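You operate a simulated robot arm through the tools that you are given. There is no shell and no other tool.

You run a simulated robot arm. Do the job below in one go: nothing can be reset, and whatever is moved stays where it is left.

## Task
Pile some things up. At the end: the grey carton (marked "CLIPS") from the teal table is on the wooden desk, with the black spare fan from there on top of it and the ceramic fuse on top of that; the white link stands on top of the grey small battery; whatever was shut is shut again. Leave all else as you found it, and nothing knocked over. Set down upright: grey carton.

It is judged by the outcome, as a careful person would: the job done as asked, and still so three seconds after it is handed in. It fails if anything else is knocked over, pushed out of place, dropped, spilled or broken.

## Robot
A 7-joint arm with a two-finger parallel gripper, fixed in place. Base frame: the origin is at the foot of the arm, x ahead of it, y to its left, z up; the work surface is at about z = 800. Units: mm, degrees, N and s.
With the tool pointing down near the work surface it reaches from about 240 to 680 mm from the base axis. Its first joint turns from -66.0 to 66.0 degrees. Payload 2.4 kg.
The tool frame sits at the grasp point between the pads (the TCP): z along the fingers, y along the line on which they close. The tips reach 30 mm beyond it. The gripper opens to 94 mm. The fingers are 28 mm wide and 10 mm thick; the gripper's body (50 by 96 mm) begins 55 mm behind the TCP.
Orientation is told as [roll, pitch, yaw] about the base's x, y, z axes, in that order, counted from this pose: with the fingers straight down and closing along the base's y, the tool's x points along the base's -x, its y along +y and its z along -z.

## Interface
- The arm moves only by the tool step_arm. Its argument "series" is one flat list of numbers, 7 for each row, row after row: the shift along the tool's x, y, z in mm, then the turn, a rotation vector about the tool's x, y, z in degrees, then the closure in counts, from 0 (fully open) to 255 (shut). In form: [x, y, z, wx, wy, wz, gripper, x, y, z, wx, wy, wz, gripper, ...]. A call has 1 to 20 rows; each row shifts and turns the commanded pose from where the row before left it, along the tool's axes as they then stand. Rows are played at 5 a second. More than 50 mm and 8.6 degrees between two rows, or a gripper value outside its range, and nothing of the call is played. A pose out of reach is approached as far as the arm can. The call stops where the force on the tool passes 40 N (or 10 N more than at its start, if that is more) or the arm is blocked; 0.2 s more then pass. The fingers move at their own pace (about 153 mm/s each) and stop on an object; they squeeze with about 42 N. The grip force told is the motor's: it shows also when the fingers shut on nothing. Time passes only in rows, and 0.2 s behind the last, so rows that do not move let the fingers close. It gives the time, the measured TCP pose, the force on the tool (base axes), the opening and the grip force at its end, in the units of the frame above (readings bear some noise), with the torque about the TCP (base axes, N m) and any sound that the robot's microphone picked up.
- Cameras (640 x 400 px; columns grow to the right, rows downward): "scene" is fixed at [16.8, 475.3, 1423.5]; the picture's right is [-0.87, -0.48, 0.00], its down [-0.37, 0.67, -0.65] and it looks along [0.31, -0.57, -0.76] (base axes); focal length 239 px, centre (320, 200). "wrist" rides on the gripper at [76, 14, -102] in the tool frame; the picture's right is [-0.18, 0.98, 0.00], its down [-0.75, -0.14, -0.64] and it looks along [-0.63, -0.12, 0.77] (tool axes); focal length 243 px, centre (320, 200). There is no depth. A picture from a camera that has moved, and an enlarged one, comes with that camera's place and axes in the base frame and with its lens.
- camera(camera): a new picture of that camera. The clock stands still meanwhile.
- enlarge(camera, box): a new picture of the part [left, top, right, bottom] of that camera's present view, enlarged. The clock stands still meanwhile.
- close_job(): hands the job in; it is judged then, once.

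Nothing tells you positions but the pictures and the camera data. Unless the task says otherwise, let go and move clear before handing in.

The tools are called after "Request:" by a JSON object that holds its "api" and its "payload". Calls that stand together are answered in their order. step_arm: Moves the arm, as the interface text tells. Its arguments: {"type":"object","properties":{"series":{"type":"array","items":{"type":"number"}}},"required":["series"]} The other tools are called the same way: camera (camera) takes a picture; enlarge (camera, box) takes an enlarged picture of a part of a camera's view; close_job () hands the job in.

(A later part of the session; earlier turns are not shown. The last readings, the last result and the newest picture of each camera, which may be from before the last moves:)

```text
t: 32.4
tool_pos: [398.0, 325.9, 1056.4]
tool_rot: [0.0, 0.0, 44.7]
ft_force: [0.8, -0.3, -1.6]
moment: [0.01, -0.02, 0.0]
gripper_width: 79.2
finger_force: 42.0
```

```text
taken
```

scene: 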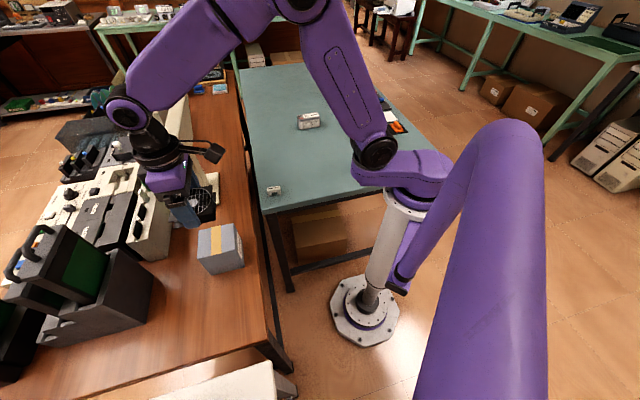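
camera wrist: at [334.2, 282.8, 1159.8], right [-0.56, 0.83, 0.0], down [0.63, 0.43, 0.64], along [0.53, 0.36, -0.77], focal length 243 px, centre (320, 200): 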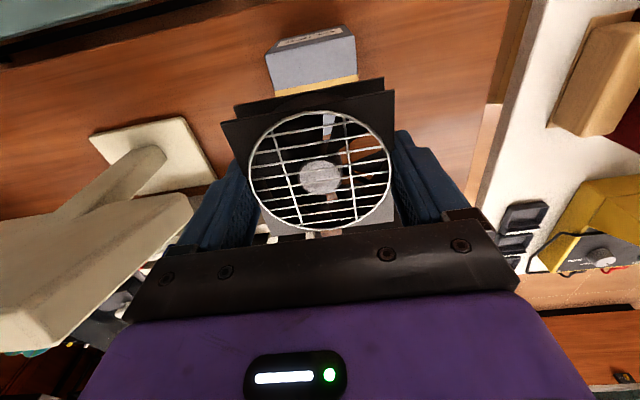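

The fan is above the carton. I'll enlarge the wrist view to check their relative alignment before going down.

Request:
{"api": "enlarge", "payload": {"camera": "wrist", "box": [210, 10, 430, 150]}}

```text
2.86 times, centred on (320, 80) of wrist
camera zoom: at [334.2, 282.8, 1159.8], right [-0.56, 0.83, 0.0], down [0.63, 0.43, 0.64], along [0.53, 0.36, -0.77], focal length 693 px, centre (320, 543)
```

zoom: 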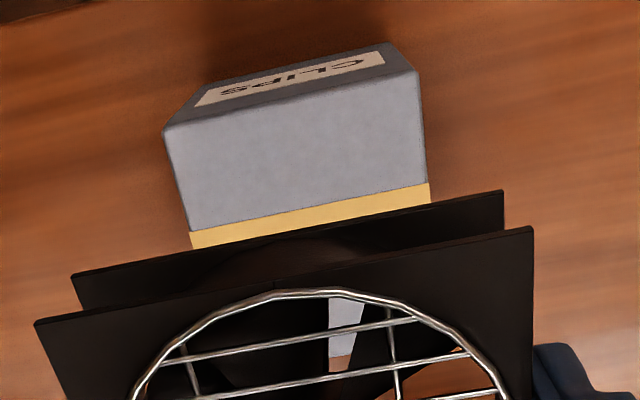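

The carton's top is about 2.5 mm off to one side of the fan. I'll correct that and lower the fan to just above the carton.

Request:
{"api": "step_arm", "payload": {"series": [0.7, -2.5, 0, 0, 0, 0, 255, 0, 0, 30, 0, 0, 0, 255, 0, 0, 30, 0, 0, 0, 255, 0, 0, 30, 0, 0, 0, 255, 0, 0, 20, 0, 0, 0, 255, 0, 0, 0, 0, 0, 0, 255]}}

Request:
{"api": "enlarge", "payload": {"camera": "wrist", "box": [160, 0, 480, 200]}}

Request:
{"api": "enlarge", "payload": {"camera": "scene", "box": [150, 170, 270, 280]}}

```text
t: 33.8
tool_pos: [400.8, 323.1, 946.0]
tool_rot: [0.0, 0.0, 44.6]
ft_force: [-0.2, 0.3, -0.6]
moment: [0.02, 0.06, -0.02]
gripper_width: 78.8
finger_force: 41.8
```

```text
2.00 times, centred on (320, 100) of wrist
camera zoom: at [337.4, 279.9, 1048.5], right [-0.56, 0.83, 0.0], down [0.64, 0.43, 0.64], along [0.53, 0.36, -0.77], focal length 485 px, centre (320, 400)
```

zoom: 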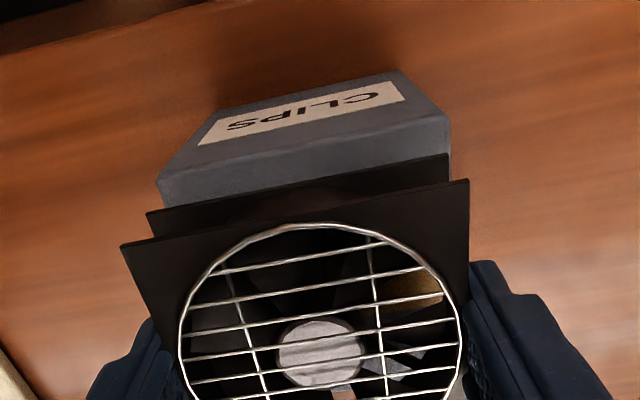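

```text
3.64 times, centred on (210, 225) of scene
camera zoom: at [16.8, 475.3, 1423.5], right [-0.87, -0.48, 0.0], down [-0.37, 0.67, -0.65], along [0.31, -0.57, -0.76], focal length 868 px, centre (720, 109)
```

zoom: 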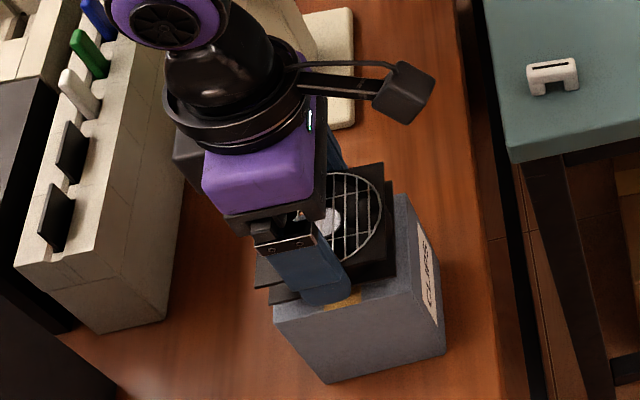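

The fan hangs about 16 mm above the carton and is off by about 2 mm. I'll correct and lower it gently until it touches.

Request:
{"api": "step_arm", "payload": {"series": [0.7, 1.8, 0, 0, 0, 0, 255, 0, 0, 4, 0, 0, 0, 255, 0, 0, 4, 0, 0, 0, 255, 0, 0, 3, 0, 0, 0, 255, 0, 0, 0, 0, 0, 0, 255]}}

Request:
{"api": "enlarge", "payload": {"camera": "wrist", "box": [160, 0, 480, 200]}}

Request:
{"api": "enlarge", "payload": {"camera": "scene", "box": [170, 190, 260, 270]}}

```text
t: 35.0
tool_pos: [399.4, 322.7, 934.9]
tool_rot: [0.0, 0.0, 44.6]
ft_force: [-0.6, -0.1, -1.2]
moment: [-0.01, -0.02, 0.0]
gripper_width: 78.9
finger_force: 41.9
```

```text
2.00 times, centred on (320, 100) of wrist
camera zoom: at [335.4, 279.8, 1038.4], right [-0.56, 0.83, 0.0], down [0.64, 0.43, 0.64], along [0.53, 0.36, -0.77], focal length 485 px, centre (320, 400)
```

zoom: 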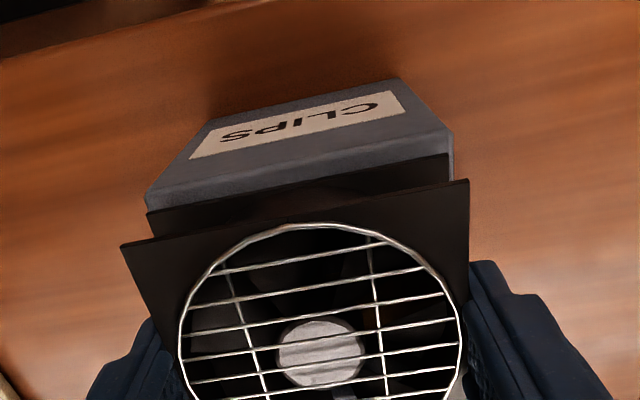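

```text
5.00 times, centred on (215, 230) of scene
camera zoom: at [16.8, 475.3, 1423.5], right [-0.87, -0.48, 0.0], down [-0.37, 0.67, -0.65], along [0.31, -0.57, -0.76], focal length 1194 px, centre (845, 50)
```

zoom: 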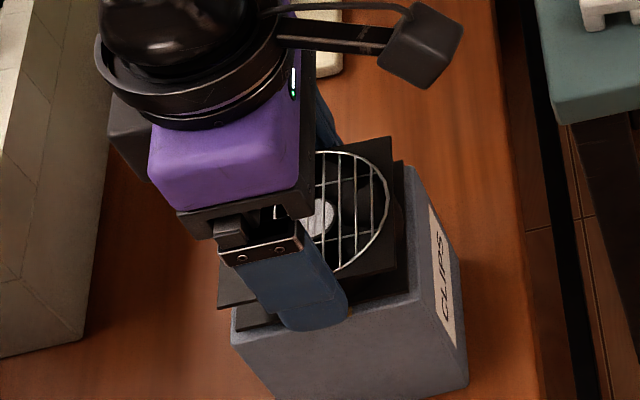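

Request:
{"api": "step_arm", "payload": {"series": [0, 0.7, 1.5, 0, 0, 0, 255, 0, 0, 1.5, 0, 0, 0, 255, 0, 0, 1, 0, 0, 0, 255, 0, 0, 0, 0, 0, 0, 255]}}

```text
t: 36.0
tool_pos: [399.5, 324.5, 931.9]
tool_rot: [0.0, 0.0, 44.7]
ft_force: [-3.2, -1.8, 12.1]
moment: [-0.11, 0.16, -0.01]
gripper_width: 78.9
finger_force: 42.5
```

The fan touched the carton, with a force of 12 N. I'll ease off slightly, open and check.

Request:
{"api": "step_arm", "payload": {"series": [0, 0, -0.8, 0, 0, 0, 255, 0, 0, 0, 0, 0, 0, 20, 0, 0, 0, 0, 0, 0, 0, 0, 0, 0, 0, 0, 0, 0]}}

Request:
{"api": "enlarge", "payload": {"camera": "wrist", "box": [160, 0, 480, 200]}}

Request:
{"api": "enlarge", "payload": {"camera": "scene", "box": [170, 190, 260, 270]}}

```text
t: 37.0
tool_pos: [398.4, 322.5, 933.1]
tool_rot: [0.0, 0.0, 44.6]
ft_force: [0.3, -0.2, 0.8]
moment: [0.02, -0.03, -0.02]
gripper_width: 94.1
finger_force: 0.0
```

```text
2.00 times, centred on (320, 100) of wrist
camera zoom: at [334.7, 280.1, 1035.2], right [-0.56, 0.83, 0.0], down [0.64, 0.43, 0.64], along [0.53, 0.36, -0.77], focal length 485 px, centre (320, 400)
```

zoom: 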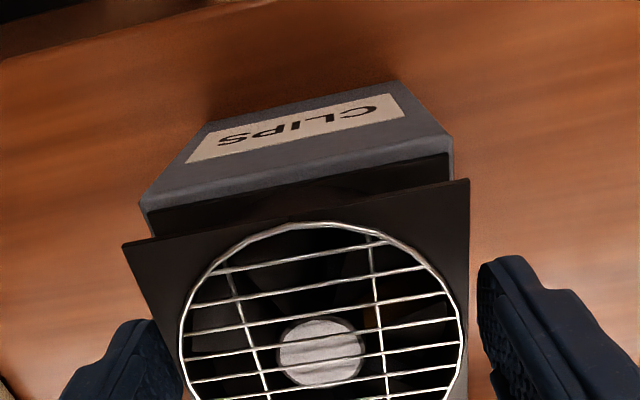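

```text
5.00 times, centred on (215, 230) of scene
camera zoom: at [16.8, 475.3, 1423.5], right [-0.87, -0.48, 0.0], down [-0.37, 0.67, -0.65], along [0.31, -0.57, -0.76], focal length 1194 px, centre (845, 50)
```

zoom: 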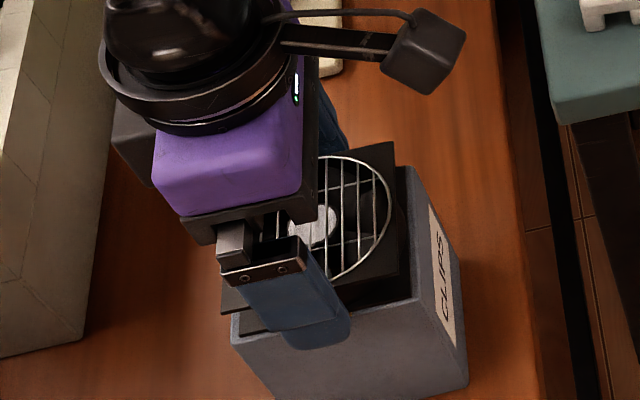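

The fan rests on the carton. I'll rise straight up and look at the stack.

Request:
{"api": "step_arm", "payload": {"series": [0, 0, -8, 0, 0, 0, 0, 0, 0, -20, 0, 0, 0, 0, 0, 0, -45, 0, 0, 0, 0, 0, 0, -47, 0, 0, 0, 0, 0, 0, 0, 0, 0, 0, 0]}}

Request:
{"api": "enlarge", "payload": {"camera": "wrist", "box": [220, 0, 420, 140]}}

Request:
{"api": "enlarge", "payload": {"camera": "scene", "box": [160, 170, 280, 280]}}

```text
t: 38.2
tool_pos: [399.1, 325.6, 1052.2]
tool_rot: [0.0, 0.0, 44.5]
ft_force: [-0.1, -0.3, -0.4]
moment: [-0.02, 0.01, 0.0]
gripper_width: 94.2
finger_force: 0.0
```

```text
2.86 times, centred on (320, 70) of wrist
camera zoom: at [335.9, 281.9, 1155.6], right [-0.56, 0.83, 0.0], down [0.64, 0.43, 0.64], along [0.53, 0.36, -0.77], focal length 693 px, centre (320, 571)
```

zoom: 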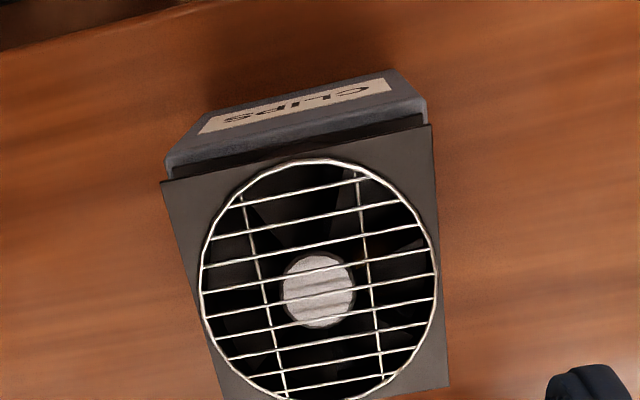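

```text
3.64 times, centred on (220, 225) of scene
camera zoom: at [16.8, 475.3, 1423.5], right [-0.87, -0.48, 0.0], down [-0.37, 0.67, -0.65], along [0.31, -0.57, -0.76], focal length 868 px, centre (684, 109)
```

zoom: 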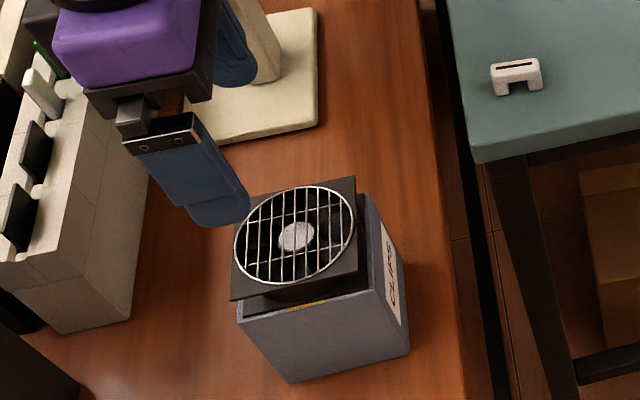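

The fan sits squarely on the carton. Next is the ceramic fuse near (312, -391), so I'll travel there at height to a viewing pose above it.

Request:
{"api": "step_arm", "payload": {"series": [26.51, -27.08, 0, 0, 0, 5.8, 0, 23.64, -29.62, 0, 0, 0, 5.8, 0, 20.53, -31.86, 0, 0, 0, 5.8, 0, 17.2, -33.77, 0, 0, 0, 5.8, 0, 13.7, -35.34, 0, 0, 0, 5.8, 0, 10.06, -36.54, 0, 0, 0, 5.8, 0, 6.32, -37.37, 0, 0, 0, 5.8, 0, 9.87, -37.0, 4.33, 0, 0, 4.325, 0, 7.05, -37.63, 4.33, 0, 0, 4.325, 0, 4.19, -38.06, 4.33, 0, 0, 4.325, 0, 1.31, -38.27, 4.33, 0, 0, 4.325, 0, -1.58, -38.26, 4.33, 0, 0, 4.325, 0, -4.46, -38.03, 4.33, 0, 0, 4.325, 0, -7.31, -37.58, 4.33, 0, 0, 4.325, 0, -10.13, -36.92, 4.33, 0, 0, 4.325, 0, -12.88, -36.05, 4.33, 0, 0, 4.325, 0, -15.57, -34.98, 4.33, 0, 0, 4.325, 0, -18.16, -33.71, 4.33, 0, 0, 4.325, 0, -20.66, -32.24, 4.33, 0, 0, 4.325, 0, 0, 0, 0, 0, 0, 0, 0]}}

Request:
{"api": "camera", "payload": {"camera": "wrist"}}

Request:
{"api": "enlarge", "payload": {"camera": "wrist", "box": [240, 20, 400, 140]}}

Request:
{"api": "enlarge", "payload": {"camera": "scene", "box": [320, 100, 400, 160]}}

```text
t: 42.4
tool_pos: [311.9, -393.3, 997.6]
tool_rot: [-0.1, 0.0, -47.9]
ft_force: [0.5, 0.3, -0.6]
moment: [-0.01, -0.02, 0.0]
gripper_width: 93.7
finger_force: 0.1
```

```text
taken
camera wrist: at [272.2, -327.0, 1101.9], right [0.85, 0.52, 0.0], down [0.4, -0.65, 0.64], along [0.33, -0.55, -0.77], focal length 243 px, centre (320, 200)
```

wrist: 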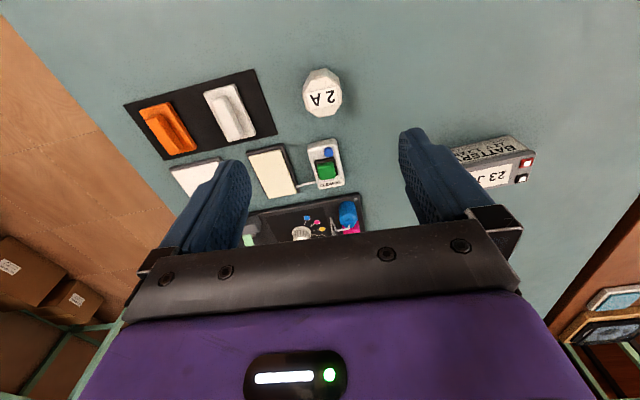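

```text
3.33 times, centred on (320, 80) of wrist
camera zoom: at [272.2, -327.0, 1101.9], right [0.85, 0.52, 0.0], down [0.4, -0.65, 0.64], along [0.33, -0.55, -0.77], focal length 809 px, centre (320, 600)
```

zoom: 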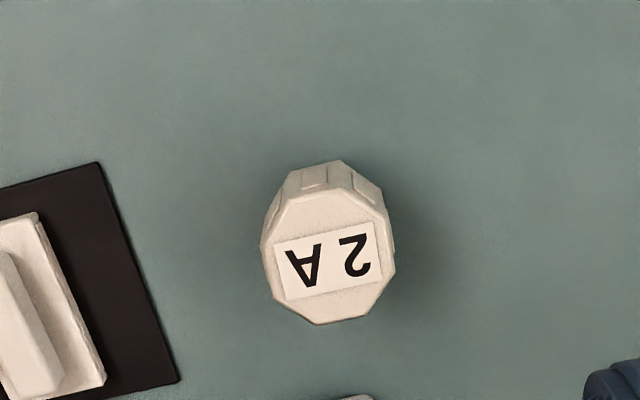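

```text
6.67 times, centred on (360, 130) of scene
camera zoom: at [16.8, 475.2, 1423.5], right [-0.87, -0.48, 0.0], down [-0.37, 0.67, -0.65], along [0.31, -0.57, -0.76], focal length 1592 px, centre (53, 667)
```

zoom: 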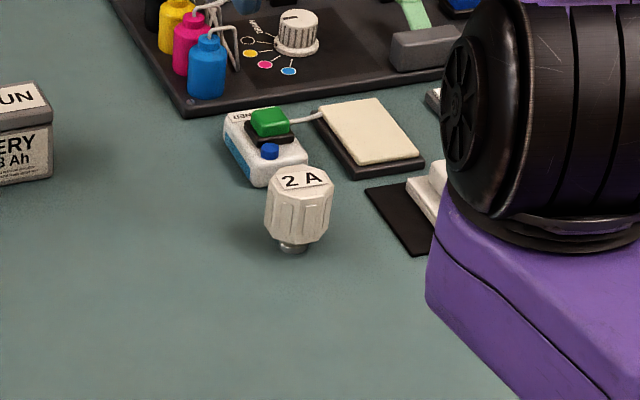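

The fuse is an octagonal body on a narrow metal foot, and its label is aligned with my gripper's closing axis. I'll enlarge it further to find the flats.

Request:
{"api": "enlarge", "payload": {"camera": "wrist", "box": [290, 50, 354, 130]}}

Request:
{"api": "enlarge", "payload": {"camera": "scene", "box": [345, 115, 375, 137]}}

```text
5.00 times, centred on (322, 90) of wrist
camera zoom: at [272.2, -327.0, 1101.9], right [0.85, 0.52, 0.0], down [0.4, -0.65, 0.64], along [0.33, -0.55, -0.77], focal length 1213 px, centre (310, 750)
```

zoom: 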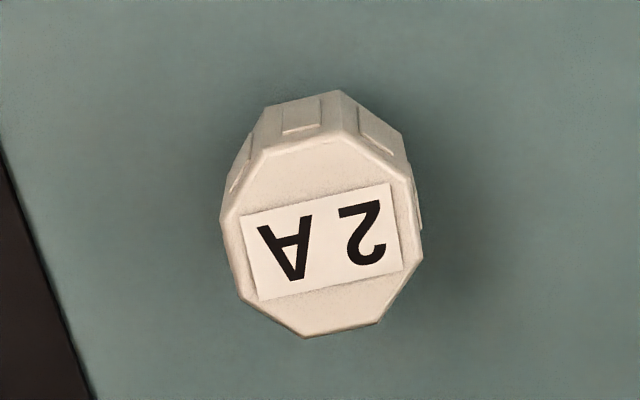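

```text
16.00 times, centred on (360, 126) of scene
camera zoom: at [16.8, 475.2, 1423.5], right [-0.87, -0.48, 0.0], down [-0.37, 0.67, -0.65], along [0.31, -0.57, -0.76], focal length 3820 px, centre (-320, 1384)
```

zoom: 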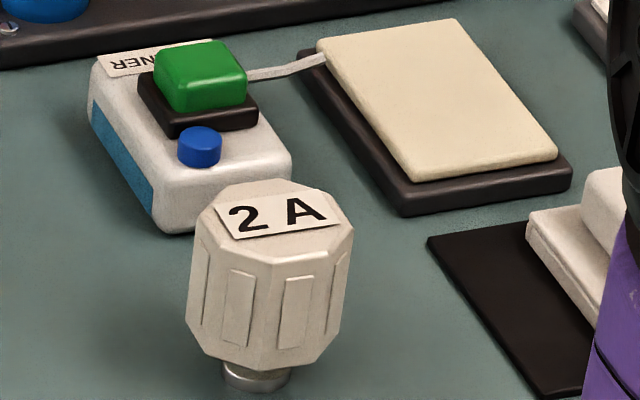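

The octagon's flats line up with my gripper axes, about 38 mm across and centred 1–2.5 mm from my axis. I'll narrow the fingers to 60 mm, centre and come down to just above the fuse.

Request:
{"api": "step_arm", "payload": {"series": [-1.0, 2.5, 30, 0, 0, 0, 92, 0, 0, 35, 0, 0, 0, 92, 0, 0, 35, 0, 0, 0, 92, 0, 0, 0, 0, 0, 0, 92]}}

Request:
{"api": "camera", "payload": {"camera": "wrist"}}

Request:
{"api": "enlarge", "payload": {"camera": "wrist", "box": [220, 60, 420, 200]}}

Request:
{"api": "enlarge", "payload": {"camera": "scene", "box": [330, 80, 400, 140]}}

```text
t: 43.4
tool_pos: [313.7, -390.7, 901.0]
tool_rot: [0.0, 0.0, -47.9]
ft_force: [-0.7, 1.2, -0.4]
moment: [0.02, 0.0, -0.02]
gripper_width: 60.0
finger_force: 0.1
```

```text
taken
camera wrist: at [274.2, -324.9, 1003.8], right [0.85, 0.52, 0.0], down [0.4, -0.65, 0.64], along [0.34, -0.55, -0.77], focal length 243 px, centre (320, 200)
```

wrist: 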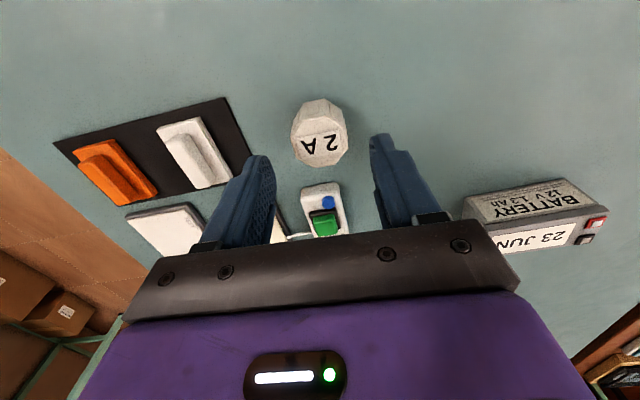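

```text
2.86 times, centred on (320, 130) of wrist
camera zoom: at [274.2, -324.9, 1003.8], right [0.85, 0.52, 0.0], down [0.4, -0.65, 0.64], along [0.34, -0.55, -0.77], focal length 693 px, centre (320, 400)
```

zoom: 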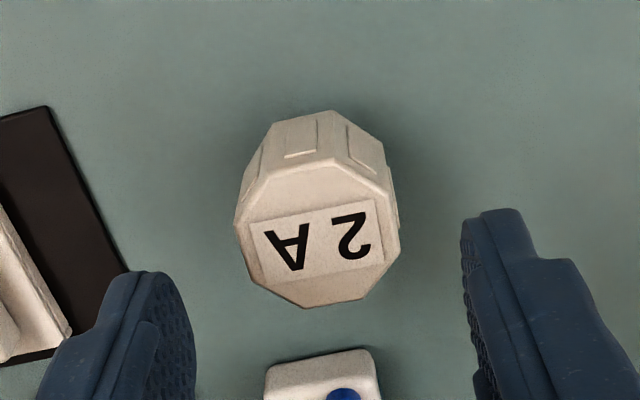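

```text
6.67 times, centred on (365, 110) of scene
camera zoom: at [16.8, 475.3, 1423.5], right [-0.87, -0.48, 0.0], down [-0.37, 0.67, -0.65], along [0.31, -0.57, -0.76], focal length 1592 px, centre (20, 800)
```

zoom: 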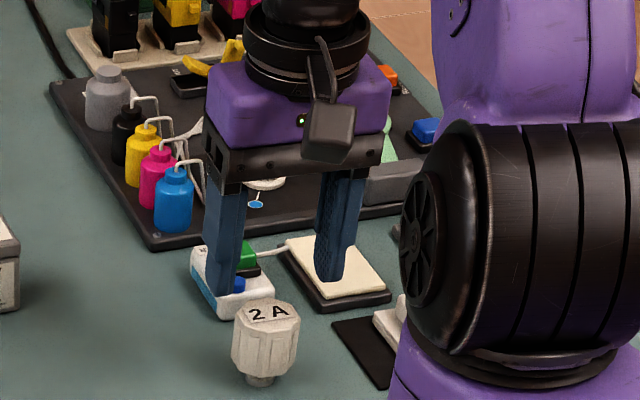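

The fuse is centred between the fingers. Descending to grasp its body above the metal foot.

Request:
{"api": "step_arm", "payload": {"series": [-0.8, -0.3, 15, 0, 0, 0, 92, 0, 0, 15, 0, 0, 0, 92, 0, 0, 15, 0, 0, 0, 92, 0, 0, 10, 0, 0, 0, 92, 0, 0, 6, 0, 0, 0, 92, 0, 0, 0, 0, 0, 0, 92]}}

Request:
{"api": "enlarge", "payload": {"camera": "wrist", "box": [200, 60, 440, 220]}}

Request:
{"api": "enlarge", "payload": {"camera": "scene", "box": [330, 90, 400, 150]}}

```text
t: 44.8
tool_pos: [314.2, -393.1, 839.0]
tool_rot: [-0.1, 0.0, -47.9]
ft_force: [-0.5, 0.2, 0.0]
moment: [-0.01, 0.01, -0.04]
gripper_width: 60.0
finger_force: 0.1
```

```text
2.50 times, centred on (320, 140) of wrist
camera zoom: at [274.1, -327.2, 942.1], right [0.85, 0.52, 0.0], down [0.4, -0.65, 0.64], along [0.34, -0.55, -0.77], focal length 606 px, centre (320, 350)
```

zoom: 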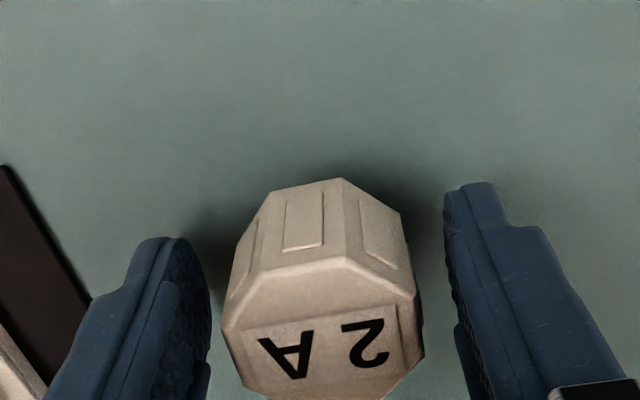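

```text
6.67 times, centred on (365, 120) of scene
camera zoom: at [16.8, 475.3, 1423.5], right [-0.87, -0.48, 0.0], down [-0.37, 0.67, -0.65], along [0.31, -0.57, -0.76], focal length 1592 px, centre (20, 733)
```

zoom: 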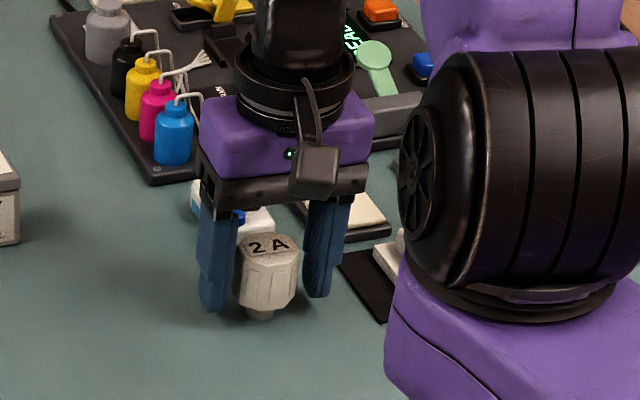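

Request:
{"api": "step_arm", "payload": {"series": [0, 0, 0, 0, 0, 0, 130, 0, 0, 0, 0, 0, 0, 142, 0, 0, 0, 0, 0, 0, 150, 0, 0, 0, 0, 0, 0, 255, 0, 0, 0, 0, 0, 0, 255]}}

Request:
{"api": "enlarge", "payload": {"camera": "wrist", "box": [200, 60, 440, 220]}}

```text
t: 46.0
tool_pos: [314.4, -393.6, 837.7]
tool_rot: [0.1, 0.0, -48.0]
ft_force: [0.9, -0.4, 0.2]
moment: [-0.02, -0.02, 0.02]
gripper_width: 38.4
finger_force: 42.5
```

```text
2.50 times, centred on (320, 140) of wrist
camera zoom: at [274.1, -327.1, 942.2], right [0.85, 0.52, 0.0], down [0.4, -0.65, 0.64], along [0.34, -0.55, -0.77], focal length 606 px, centre (320, 350)
```

zoom: 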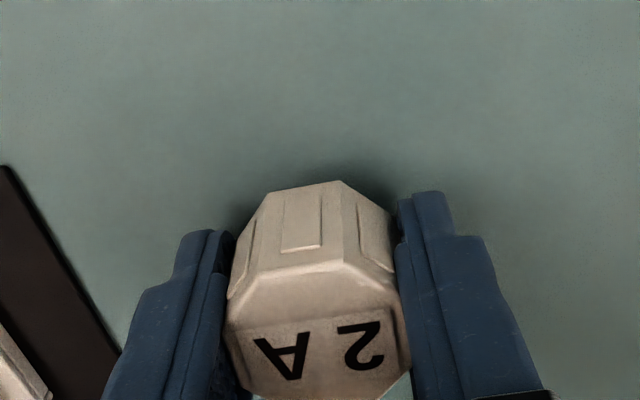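

The fuse is held at 38.4 mm. I'll lift it gently, check it, and carry it back toward the desk.

Request:
{"api": "step_arm", "payload": {"series": [0, 0, -5, 0, 0, 0, 255, 0, 0, -20, 0, 0, 0, 255, 0, 0, -40, 0, 0, 0, 255, 0, 0, 0, 0, 0, 0, 255]}}

Request:
{"api": "enlarge", "payload": {"camera": "scene", "box": [330, 70, 400, 130]}}

Request:
{"api": "enlarge", "payload": {"camera": "wrist", "box": [200, 60, 440, 220]}}

```text
t: 47.0
tool_pos: [314.8, -392.7, 904.5]
tool_rot: [0.0, -0.1, -47.8]
ft_force: [-0.3, -0.6, -0.8]
moment: [0.01, 0.0, 0.06]
gripper_width: 38.3
finger_force: 42.3
```

```text
6.67 times, centred on (365, 100) of scene
camera zoom: at [16.8, 475.3, 1423.5], right [-0.87, -0.48, 0.0], down [-0.37, 0.67, -0.65], along [0.31, -0.57, -0.76], focal length 1592 px, centre (20, 867)
```

zoom: 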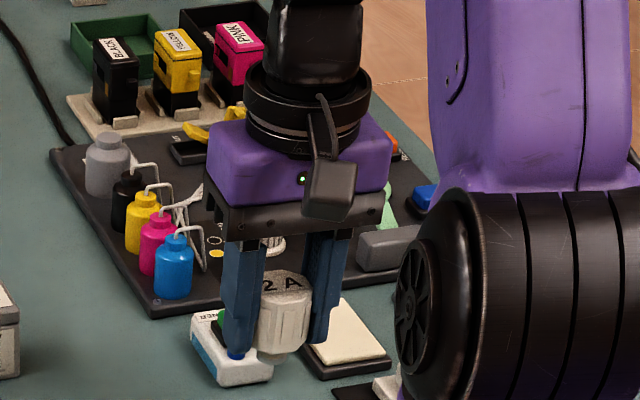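

```text
2.50 times, centred on (320, 140) of wrist
camera zoom: at [275.1, -326.8, 1007.7], right [0.85, 0.52, 0.0], down [0.4, -0.65, 0.64], along [0.33, -0.55, -0.77], focal length 606 px, centre (320, 350)
```

zoom: 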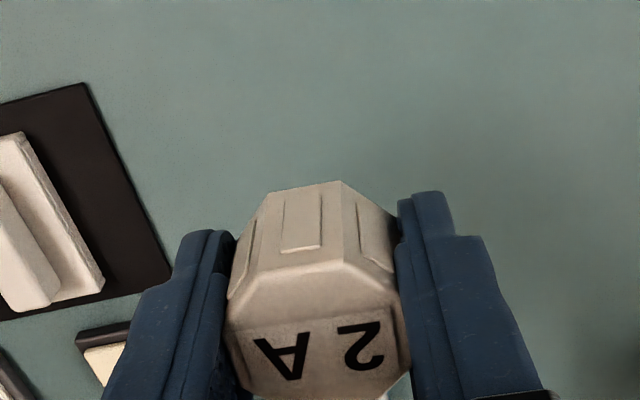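

The fuse is upright in the grip. Lifting higher and carrying it toward the stack.

Request:
{"api": "step_arm", "payload": {"series": [0, 0, -48, 0, 0, 0, 255, 0, 0, -48, 0, 0, 0, 255, 0, 0, -48, 0, 0, 0, 255, 23.25, 30.59, -2, 0, 0, -4.325, 255, 20.88, 32.25, -2, 0, 0, -4.325, 255, 18.39, 33.74, -2, 0, 0, -4.325, 255, 15.79, 35.03, -2, 0, 0, -4.325, 255, 13.11, 36.12, -2, 0, 0, -4.325, 255, 10.35, 37.0, -2, 0, 0, -4.325, 255, 7.53, 37.68, 0, 0, 0, -4.325, 255, 4.66, 38.14, 0, 0, 0, -4.325, 255, 1.77, 38.38, 0, 0, 0, -4.325, 255, -1.13, 38.41, 0, 0, 0, -4.325, 255, -4.02, 38.21, 0, 0, 0, -4.325, 255, -6.89, 37.8, 0, 0, 0, -4.325, 255, 0, 0, 0, 0, 0, 0, 255]}}

```text
t: 50.4
tool_pos: [400.7, 59.4, 1062.2]
tool_rot: [-0.1, 0.0, 4.1]
ft_force: [0.9, 1.1, -0.7]
moment: [0.03, 0.03, 0.0]
gripper_width: 38.4
finger_force: 41.9
```

Request:
{"api": "step_arm", "payload": {"series": [5.9, 36.53, 0, 0, 0, -6.75, 255, 1.57, 36.97, 0, 0, 0, -6.75, 255, -2.79, 36.9, 0, 0, 0, -6.75, 255, -7.11, 36.32, 0, 0, 0, -6.75, 255, -11.33, 35.23, 0, 0, 0, -6.75, 255, -15.39, 33.66, 0, 0, 0, -6.75, 255, 0, 0, 0, 0, 0, 0, 255]}}

Request:
{"api": "camera", "payload": {"camera": "wrist"}}

Request:
{"api": "enlarge", "payload": {"camera": "wrist", "box": [230, 30, 410, 180]}}

Request:
{"api": "enlarge", "payload": {"camera": "scene", "box": [160, 170, 280, 280]}}

```text
t: 52.0
tool_pos: [350.4, 275.7, 1062.5]
tool_rot: [0.0, 0.0, 44.5]
ft_force: [0.7, -0.3, -0.6]
moment: [0.03, 0.01, -0.04]
gripper_width: 38.4
finger_force: 42.1
```

```text
taken
camera wrist: at [286.6, 232.5, 1164.1], right [-0.56, 0.83, 0.0], down [0.64, 0.43, 0.64], along [0.53, 0.36, -0.77], focal length 243 px, centre (320, 200)
```

wrist: 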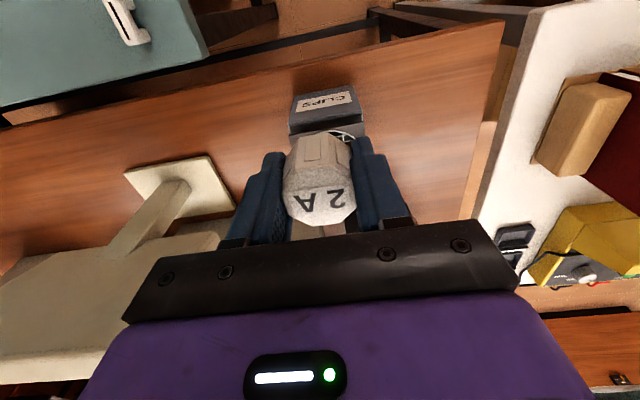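

```text
2.67 times, centred on (320, 105) of wrist
camera zoom: at [286.6, 232.5, 1164.1], right [-0.56, 0.83, 0.0], down [0.64, 0.43, 0.64], along [0.53, 0.36, -0.77], focal length 647 px, centre (320, 453)
```

zoom: 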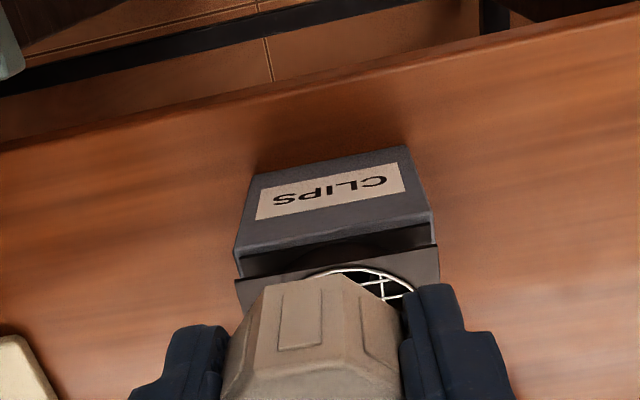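

```text
3.64 times, centred on (220, 225) of scene
camera zoom: at [16.7, 475.3, 1423.5], right [-0.87, -0.48, 0.0], down [-0.37, 0.67, -0.65], along [0.31, -0.57, -0.76], focal length 868 px, centre (684, 109)
```

zoom: 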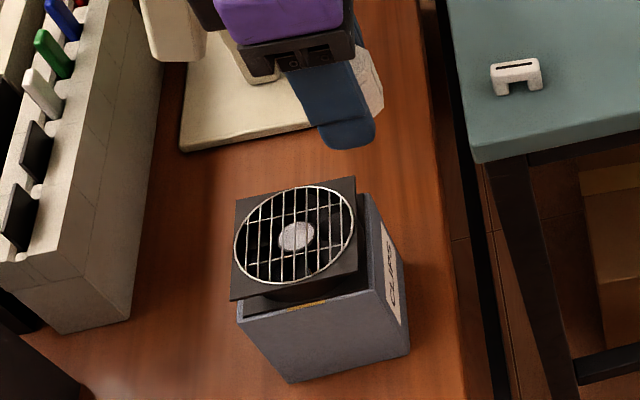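

The fuse hides the fan in the wrist view, but the scene camera sees it clearly. I'll enlarge the guard to choose a spot over solid wires and the hub.

Request:
{"api": "enlarge", "payload": {"camera": "scene", "box": [190, 188, 246, 223]}}

Request:
{"api": "enlarge", "payload": {"camera": "scene", "box": [200, 192, 232, 212]}}

```text
11.43 times, centred on (218, 206) of scene
camera zoom: at [16.7, 475.3, 1423.5], right [-0.87, -0.48, 0.0], down [-0.37, 0.67, -0.65], along [0.31, -0.57, -0.76], focal length 2728 px, centre (1486, 137)
```

zoom: 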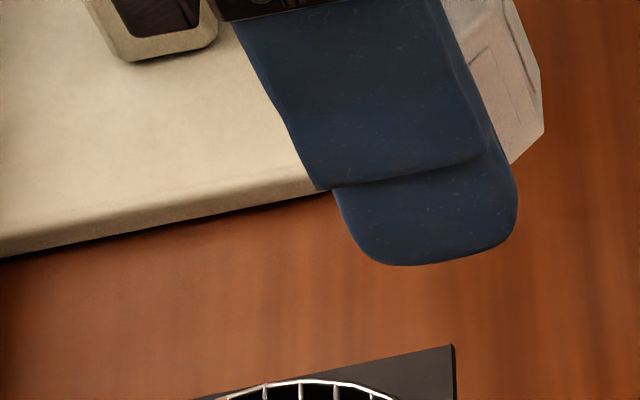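

```text
16.00 times, centred on (216, 202) of scene
camera zoom: at [16.7, 475.3, 1423.5], right [-0.87, -0.48, 0.0], down [-0.37, 0.67, -0.65], along [0.31, -0.57, -0.76], focal length 3820 px, centre (1984, 168)
```

zoom: 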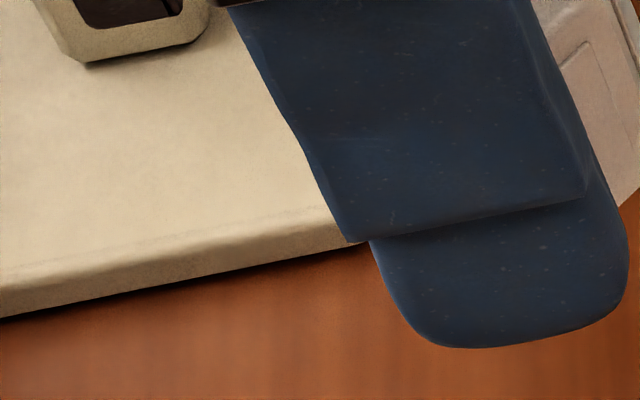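

Request:
{"api": "enlarge", "payload": {"camera": "scene", "box": [193, 218, 241, 254]}}

```text
11.11 times, centred on (217, 236) of scene
camera zoom: at [16.7, 475.3, 1423.5], right [-0.87, -0.48, 0.0], down [-0.37, 0.67, -0.65], along [0.31, -0.57, -0.76], focal length 2653 px, centre (1464, -200)
```

zoom: 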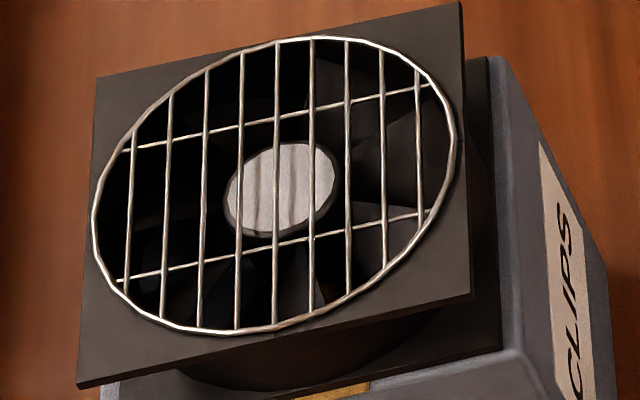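

The guard has nine wires about 7.5 mm apart, running along my gripper's closing axis. I'll set the foot midway between the centre wire and its neighbour. I'm moving over that spot and descending to just above it.

Request:
{"api": "step_arm", "payload": {"series": [-33.1, 0.3, 0, 0, 0, 0, 255, -33.1, 0.3, 0, 0, 0, 0, 255, 0, 0, 30, 0, 0, 0, 255, 0, 0, 30, 0, 0, 0, 255, 0, 0, 15, 0, 0, 0, 255, 0, 0, 0, 0, 0, 0, 255]}}

Request:
{"api": "enlarge", "payload": {"camera": "wrist", "box": [200, 20, 440, 180]}}

Request:
{"api": "enlarge", "payload": {"camera": "scene", "box": [180, 195, 250, 250]}}

```text
t: 53.4
tool_pos: [397.4, 322.6, 984.5]
tool_rot: [0.0, -0.1, 44.5]
ft_force: [0.4, 0.1, -0.1]
moment: [-0.03, -0.01, 0.0]
gripper_width: 38.2
finger_force: 42.1
```

```text
2.50 times, centred on (320, 100) of wrist
camera zoom: at [333.1, 279.5, 1087.6], right [-0.56, 0.83, 0.0], down [0.64, 0.43, 0.64], along [0.53, 0.36, -0.77], focal length 606 px, centre (320, 450)
```

zoom: 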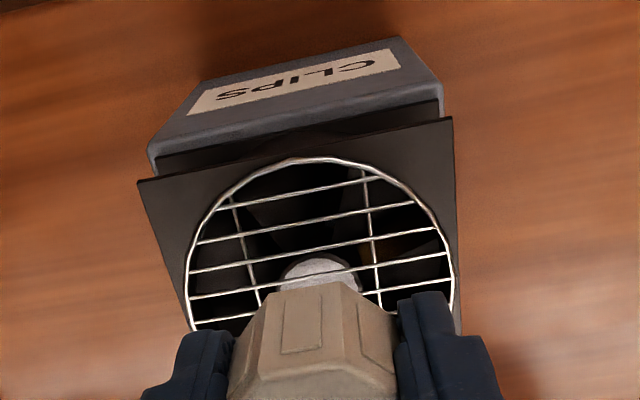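

```text
7.27 times, centred on (215, 222) of scene
camera zoom: at [16.8, 475.3, 1423.5], right [-0.87, -0.48, 0.0], down [-0.37, 0.67, -0.65], along [0.31, -0.57, -0.76], focal length 1736 px, centre (1084, 36)
```

zoom: 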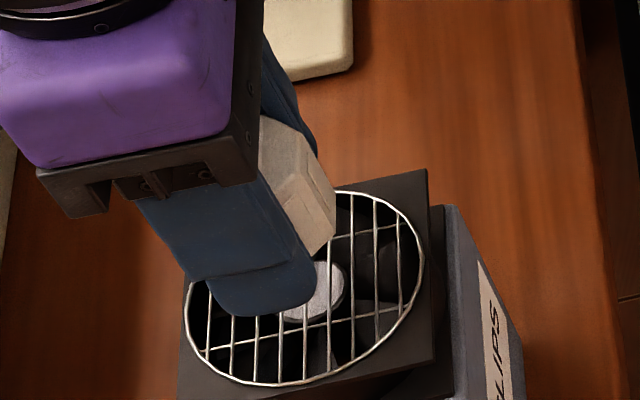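

The midpoint between the two wires is about 2 mm off my axis. I'll correct and lower in small steps.

Request:
{"api": "step_arm", "payload": {"series": [1.9, -0.5, 0, 0, 0, 0, 255, 0, 0, 5, 0, 0, 0, 255, 0, 0, 5, 0, 0, 0, 255, 0, 0, 4, 0, 0, 0, 255, 0, 0, 0, 0, 0, 0, 255]}}

Request:
{"api": "enlarge", "payload": {"camera": "wrist", "box": [200, 20, 440, 180]}}

Request:
{"api": "enlarge", "payload": {"camera": "scene", "box": [180, 205, 250, 260]}}

```text
t: 54.6
tool_pos: [395.3, 323.0, 971.3]
tool_rot: [0.0, 0.1, 44.5]
ft_force: [0.9, 0.2, -0.5]
moment: [0.0, 0.0, -0.01]
gripper_width: 38.0
finger_force: 41.7
```

```text
2.50 times, centred on (320, 100) of wrist
camera zoom: at [331.6, 278.0, 1073.9], right [-0.56, 0.83, 0.0], down [0.64, 0.43, 0.64], along [0.53, 0.36, -0.77], focal length 606 px, centre (320, 450)
```

zoom: 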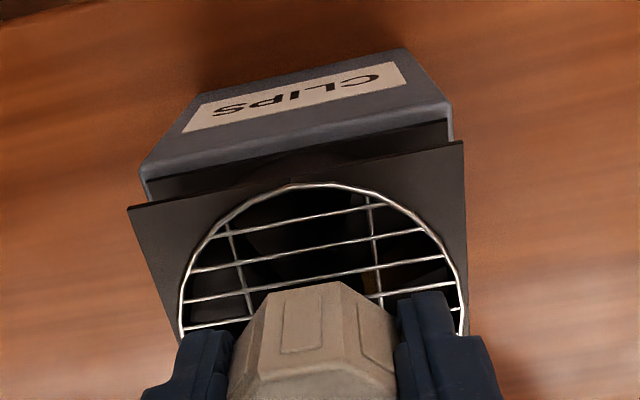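

```text
7.27 times, centred on (215, 232) of scene
camera zoom: at [16.8, 475.3, 1423.5], right [-0.87, -0.48, 0.0], down [-0.37, 0.67, -0.65], along [0.31, -0.57, -0.76], focal length 1736 px, centre (1084, -36)
```

zoom: 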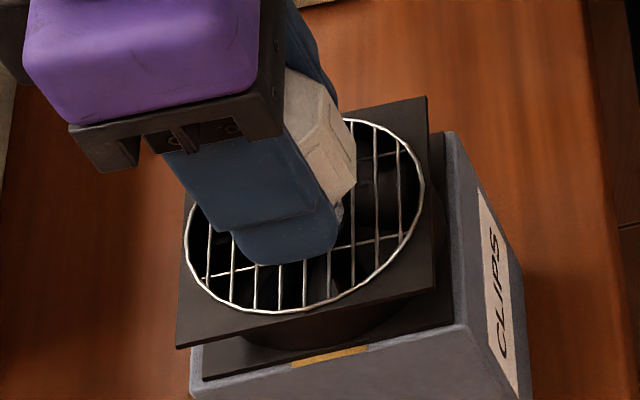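

The foot is now midway between the two wires. Lowering in small steps until contact.

Request:
{"api": "step_arm", "payload": {"series": [0, 0, 2, 0, 0, 0, 255, 0, 0, 2, 0, 0, 0, 255, 0, 0, 1.5, 0, 0, 0, 255, 0, 0, 0, 0, 0, 0, 255]}}

Request:
{"api": "enlarge", "payload": {"camera": "scene", "box": [195, 212, 245, 252]}}

```text
t: 55.6
tool_pos: [396.0, 320.9, 965.3]
tool_rot: [-0.1, -0.1, 44.5]
ft_force: [0.7, 0.3, -0.6]
moment: [0.01, -0.02, 0.02]
gripper_width: 37.8
finger_force: 42.4
```

```text
10.00 times, centred on (220, 232) of scene
camera zoom: at [16.8, 475.3, 1423.5], right [-0.87, -0.48, 0.0], down [-0.37, 0.67, -0.65], along [0.31, -0.57, -0.76], focal length 2387 px, centre (1320, -120)
```

zoom: 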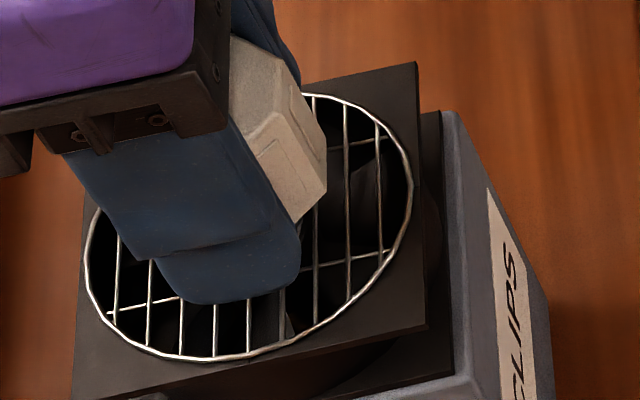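

Request:
{"api": "step_arm", "payload": {"series": [0, 0, 1, 0, 0, 0, 255, 0, 0, 1, 0, 0, 0, 255, 0, 0, 0, 0, 0, 0, 255]}}

```text
t: 56.4
tool_pos: [396.0, 321.2, 964.4]
tool_rot: [0.0, 0.0, 44.6]
ft_force: [-0.9, -0.3, 2.6]
moment: [-0.07, 0.04, 0.01]
gripper_width: 38.4
finger_force: 41.8
```

Request:
{"api": "step_arm", "payload": {"series": [0, 0, 0.6, 0, 0, 0, 255, 0, 0, 0, 0, 0, 0, 255]}}

Request:
{"api": "enlarge", "payload": {"camera": "wrist", "box": [200, 20, 440, 180]}}

```text
t: 57.0
tool_pos: [395.0, 322.3, 962.8]
tool_rot: [0.0, -0.1, 44.5]
ft_force: [2.0, -3.1, 11.5]
moment: [-0.11, -0.06, 0.02]
gripper_width: 38.1
finger_force: 42.3
```

```text
2.50 times, centred on (320, 100) of wrist
camera zoom: at [332.0, 278.2, 1066.7], right [-0.56, 0.83, 0.0], down [0.64, 0.43, 0.64], along [0.53, 0.36, -0.77], focal length 606 px, centre (320, 450)
```

zoom: 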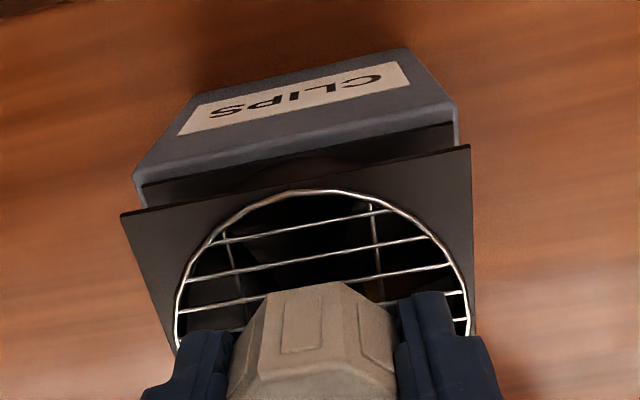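

The fuse is in contact at about 11 N. I'll ease off to a light touch and open the fingers slowly.

Request:
{"api": "step_arm", "payload": {"series": [0, 0, -0.6, 0, 0, 0, 255, 0, 0, 0, 0, 0, 0, 148, 0, 0, 0, 0, 0, 0, 142, 0, 0, 0, 0, 0, 0, 132, 0, 0, 0, 0, 0, 0, 110, 0, 0, 0, 0, 0, 0, 92, 0, 0, 0, 0, 0, 0, 92]}}

Request:
{"api": "enlarge", "payload": {"camera": "wrist", "box": [200, 20, 440, 180]}}

Request:
{"api": "enlarge", "payload": {"camera": "scene", "box": [190, 205, 250, 252]}}

```text
t: 58.6
tool_pos: [396.2, 321.0, 962.9]
tool_rot: [0.0, 0.0, 44.5]
ft_force: [0.0, 0.3, 0.8]
moment: [-0.03, 0.01, 0.0]
gripper_width: 60.2
finger_force: 0.1
```

```text
2.50 times, centred on (320, 100) of wrist
camera zoom: at [331.6, 278.3, 1066.7], right [-0.56, 0.83, 0.0], down [0.64, 0.43, 0.64], along [0.53, 0.36, -0.77], focal length 606 px, centre (320, 450)
```

zoom: 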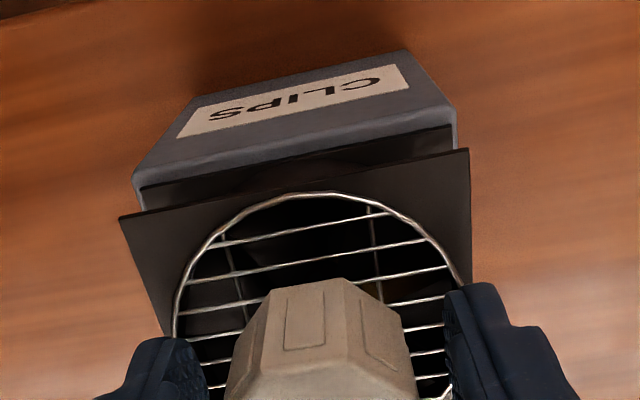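

```text
8.51 times, centred on (220, 228) of scene
camera zoom: at [16.8, 475.3, 1423.5], right [-0.87, -0.48, 0.0], down [-0.37, 0.67, -0.65], along [0.31, -0.57, -0.76], focal length 2032 px, centre (1171, -43)
```

zoom: 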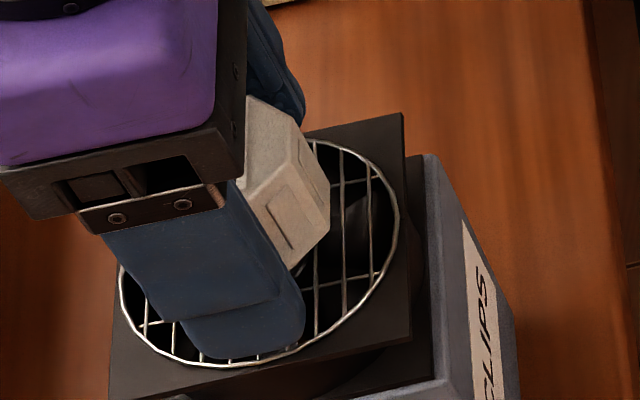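

Request:
{"api": "step_arm", "payload": {"series": [0, 0, 0, 0, 0, 0, 92, 0, 0, 0, 0, 0, 0, 92, 0, 0, 0, 0, 0, 0, 80]}}

Request:
{"api": "enlarge", "payload": {"camera": "wrist", "box": [200, 60, 440, 220]}}

```text
t: 59.4
tool_pos: [395.3, 322.2, 962.8]
tool_rot: [0.0, 0.0, 44.4]
ft_force: [-0.6, 0.2, 0.3]
moment: [0.04, 0.01, 0.0]
gripper_width: 64.5
finger_force: 0.0
```

```text
2.50 times, centred on (320, 140) of wrist
camera zoom: at [331.6, 278.3, 1066.7], right [-0.56, 0.83, 0.0], down [0.64, 0.43, 0.64], along [0.53, 0.36, -0.77], focal length 606 px, centre (320, 350)
```

zoom: 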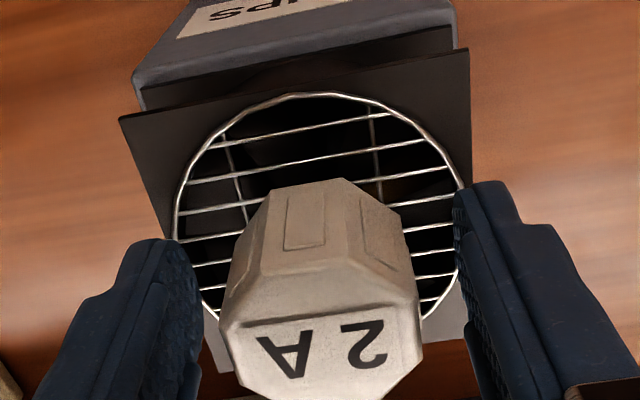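

The fuse is standing and the fingers are clear on both sides. Rising straight up.

Request:
{"api": "step_arm", "payload": {"series": [0, 0, -6, 0, 0, 0, 70, 0, 0, -14, 0, 0, 0, 70, 0, 0, -30, 0, 0, 0, 70, 0, 0, -40, 0, 0, 0, 70, 0, 0, -40, 0, 0, 0, 70, 0, 0, 0, 0, 0, 0, 70]}}

Request:
{"api": "enlarge", "payload": {"camera": "wrist", "box": [220, 0, 420, 140]}}

Request:
{"api": "enlarge", "payload": {"camera": "scene", "box": [170, 190, 260, 270]}}

```text
t: 60.8
tool_pos: [393.4, 322.2, 1094.7]
tool_rot: [0.1, 0.0, 44.5]
ft_force: [-0.2, 0.8, -0.6]
moment: [0.0, -0.04, -0.01]
gripper_width: 68.1
finger_force: 0.0
```

```text
2.86 times, centred on (320, 70) of wrist
camera zoom: at [329.7, 278.3, 1198.6], right [-0.56, 0.83, 0.0], down [0.64, 0.43, 0.64], along [0.53, 0.36, -0.77], focal length 693 px, centre (320, 571)
```

zoom: 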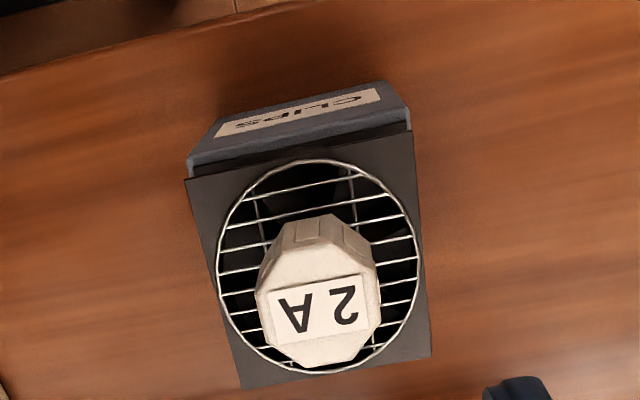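

```text
5.00 times, centred on (215, 230) of scene
camera zoom: at [16.8, 475.3, 1423.5], right [-0.87, -0.48, 0.0], down [-0.37, 0.67, -0.65], along [0.31, -0.57, -0.76], focal length 1194 px, centre (845, 50)
```

zoom: 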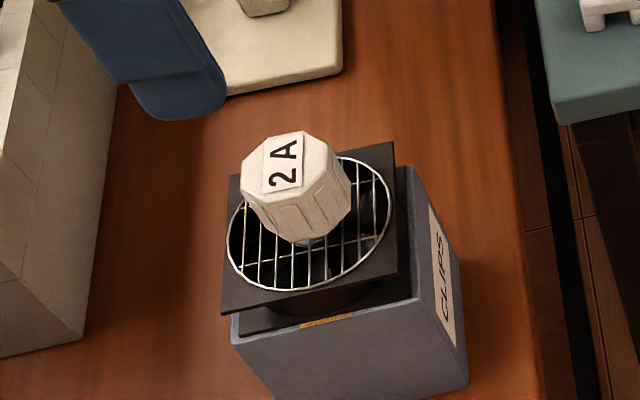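

Request:
{"api": "enlarge", "payload": {"camera": "scene", "box": [196, 208, 236, 242]}}

Request:
{"api": "enlarge", "payload": {"camera": "wrist", "box": [280, 45, 370, 105]}}

```text
11.76 times, centred on (216, 225) of scene
camera zoom: at [16.8, 475.3, 1423.5], right [-0.87, -0.48, 0.0], down [-0.37, 0.67, -0.65], along [0.31, -0.57, -0.76], focal length 2809 px, centre (1544, -94)
```

zoom: 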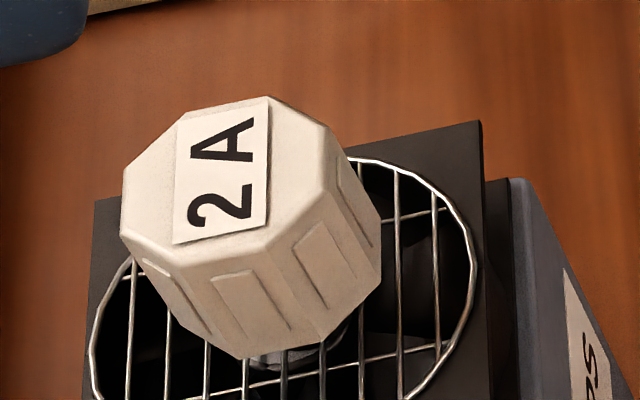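

```text
6.67 times, centred on (325, 75) of wrist
camera zoom: at [329.7, 278.3, 1198.6], right [-0.56, 0.83, 0.0], down [0.64, 0.43, 0.64], along [0.53, 0.36, -0.77], focal length 1618 px, centre (287, 1033)
```

zoom: 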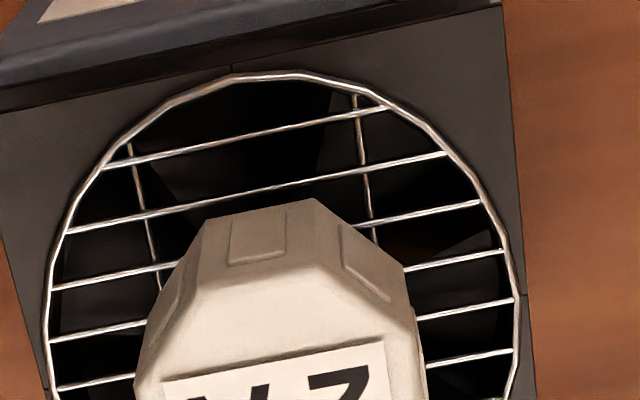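

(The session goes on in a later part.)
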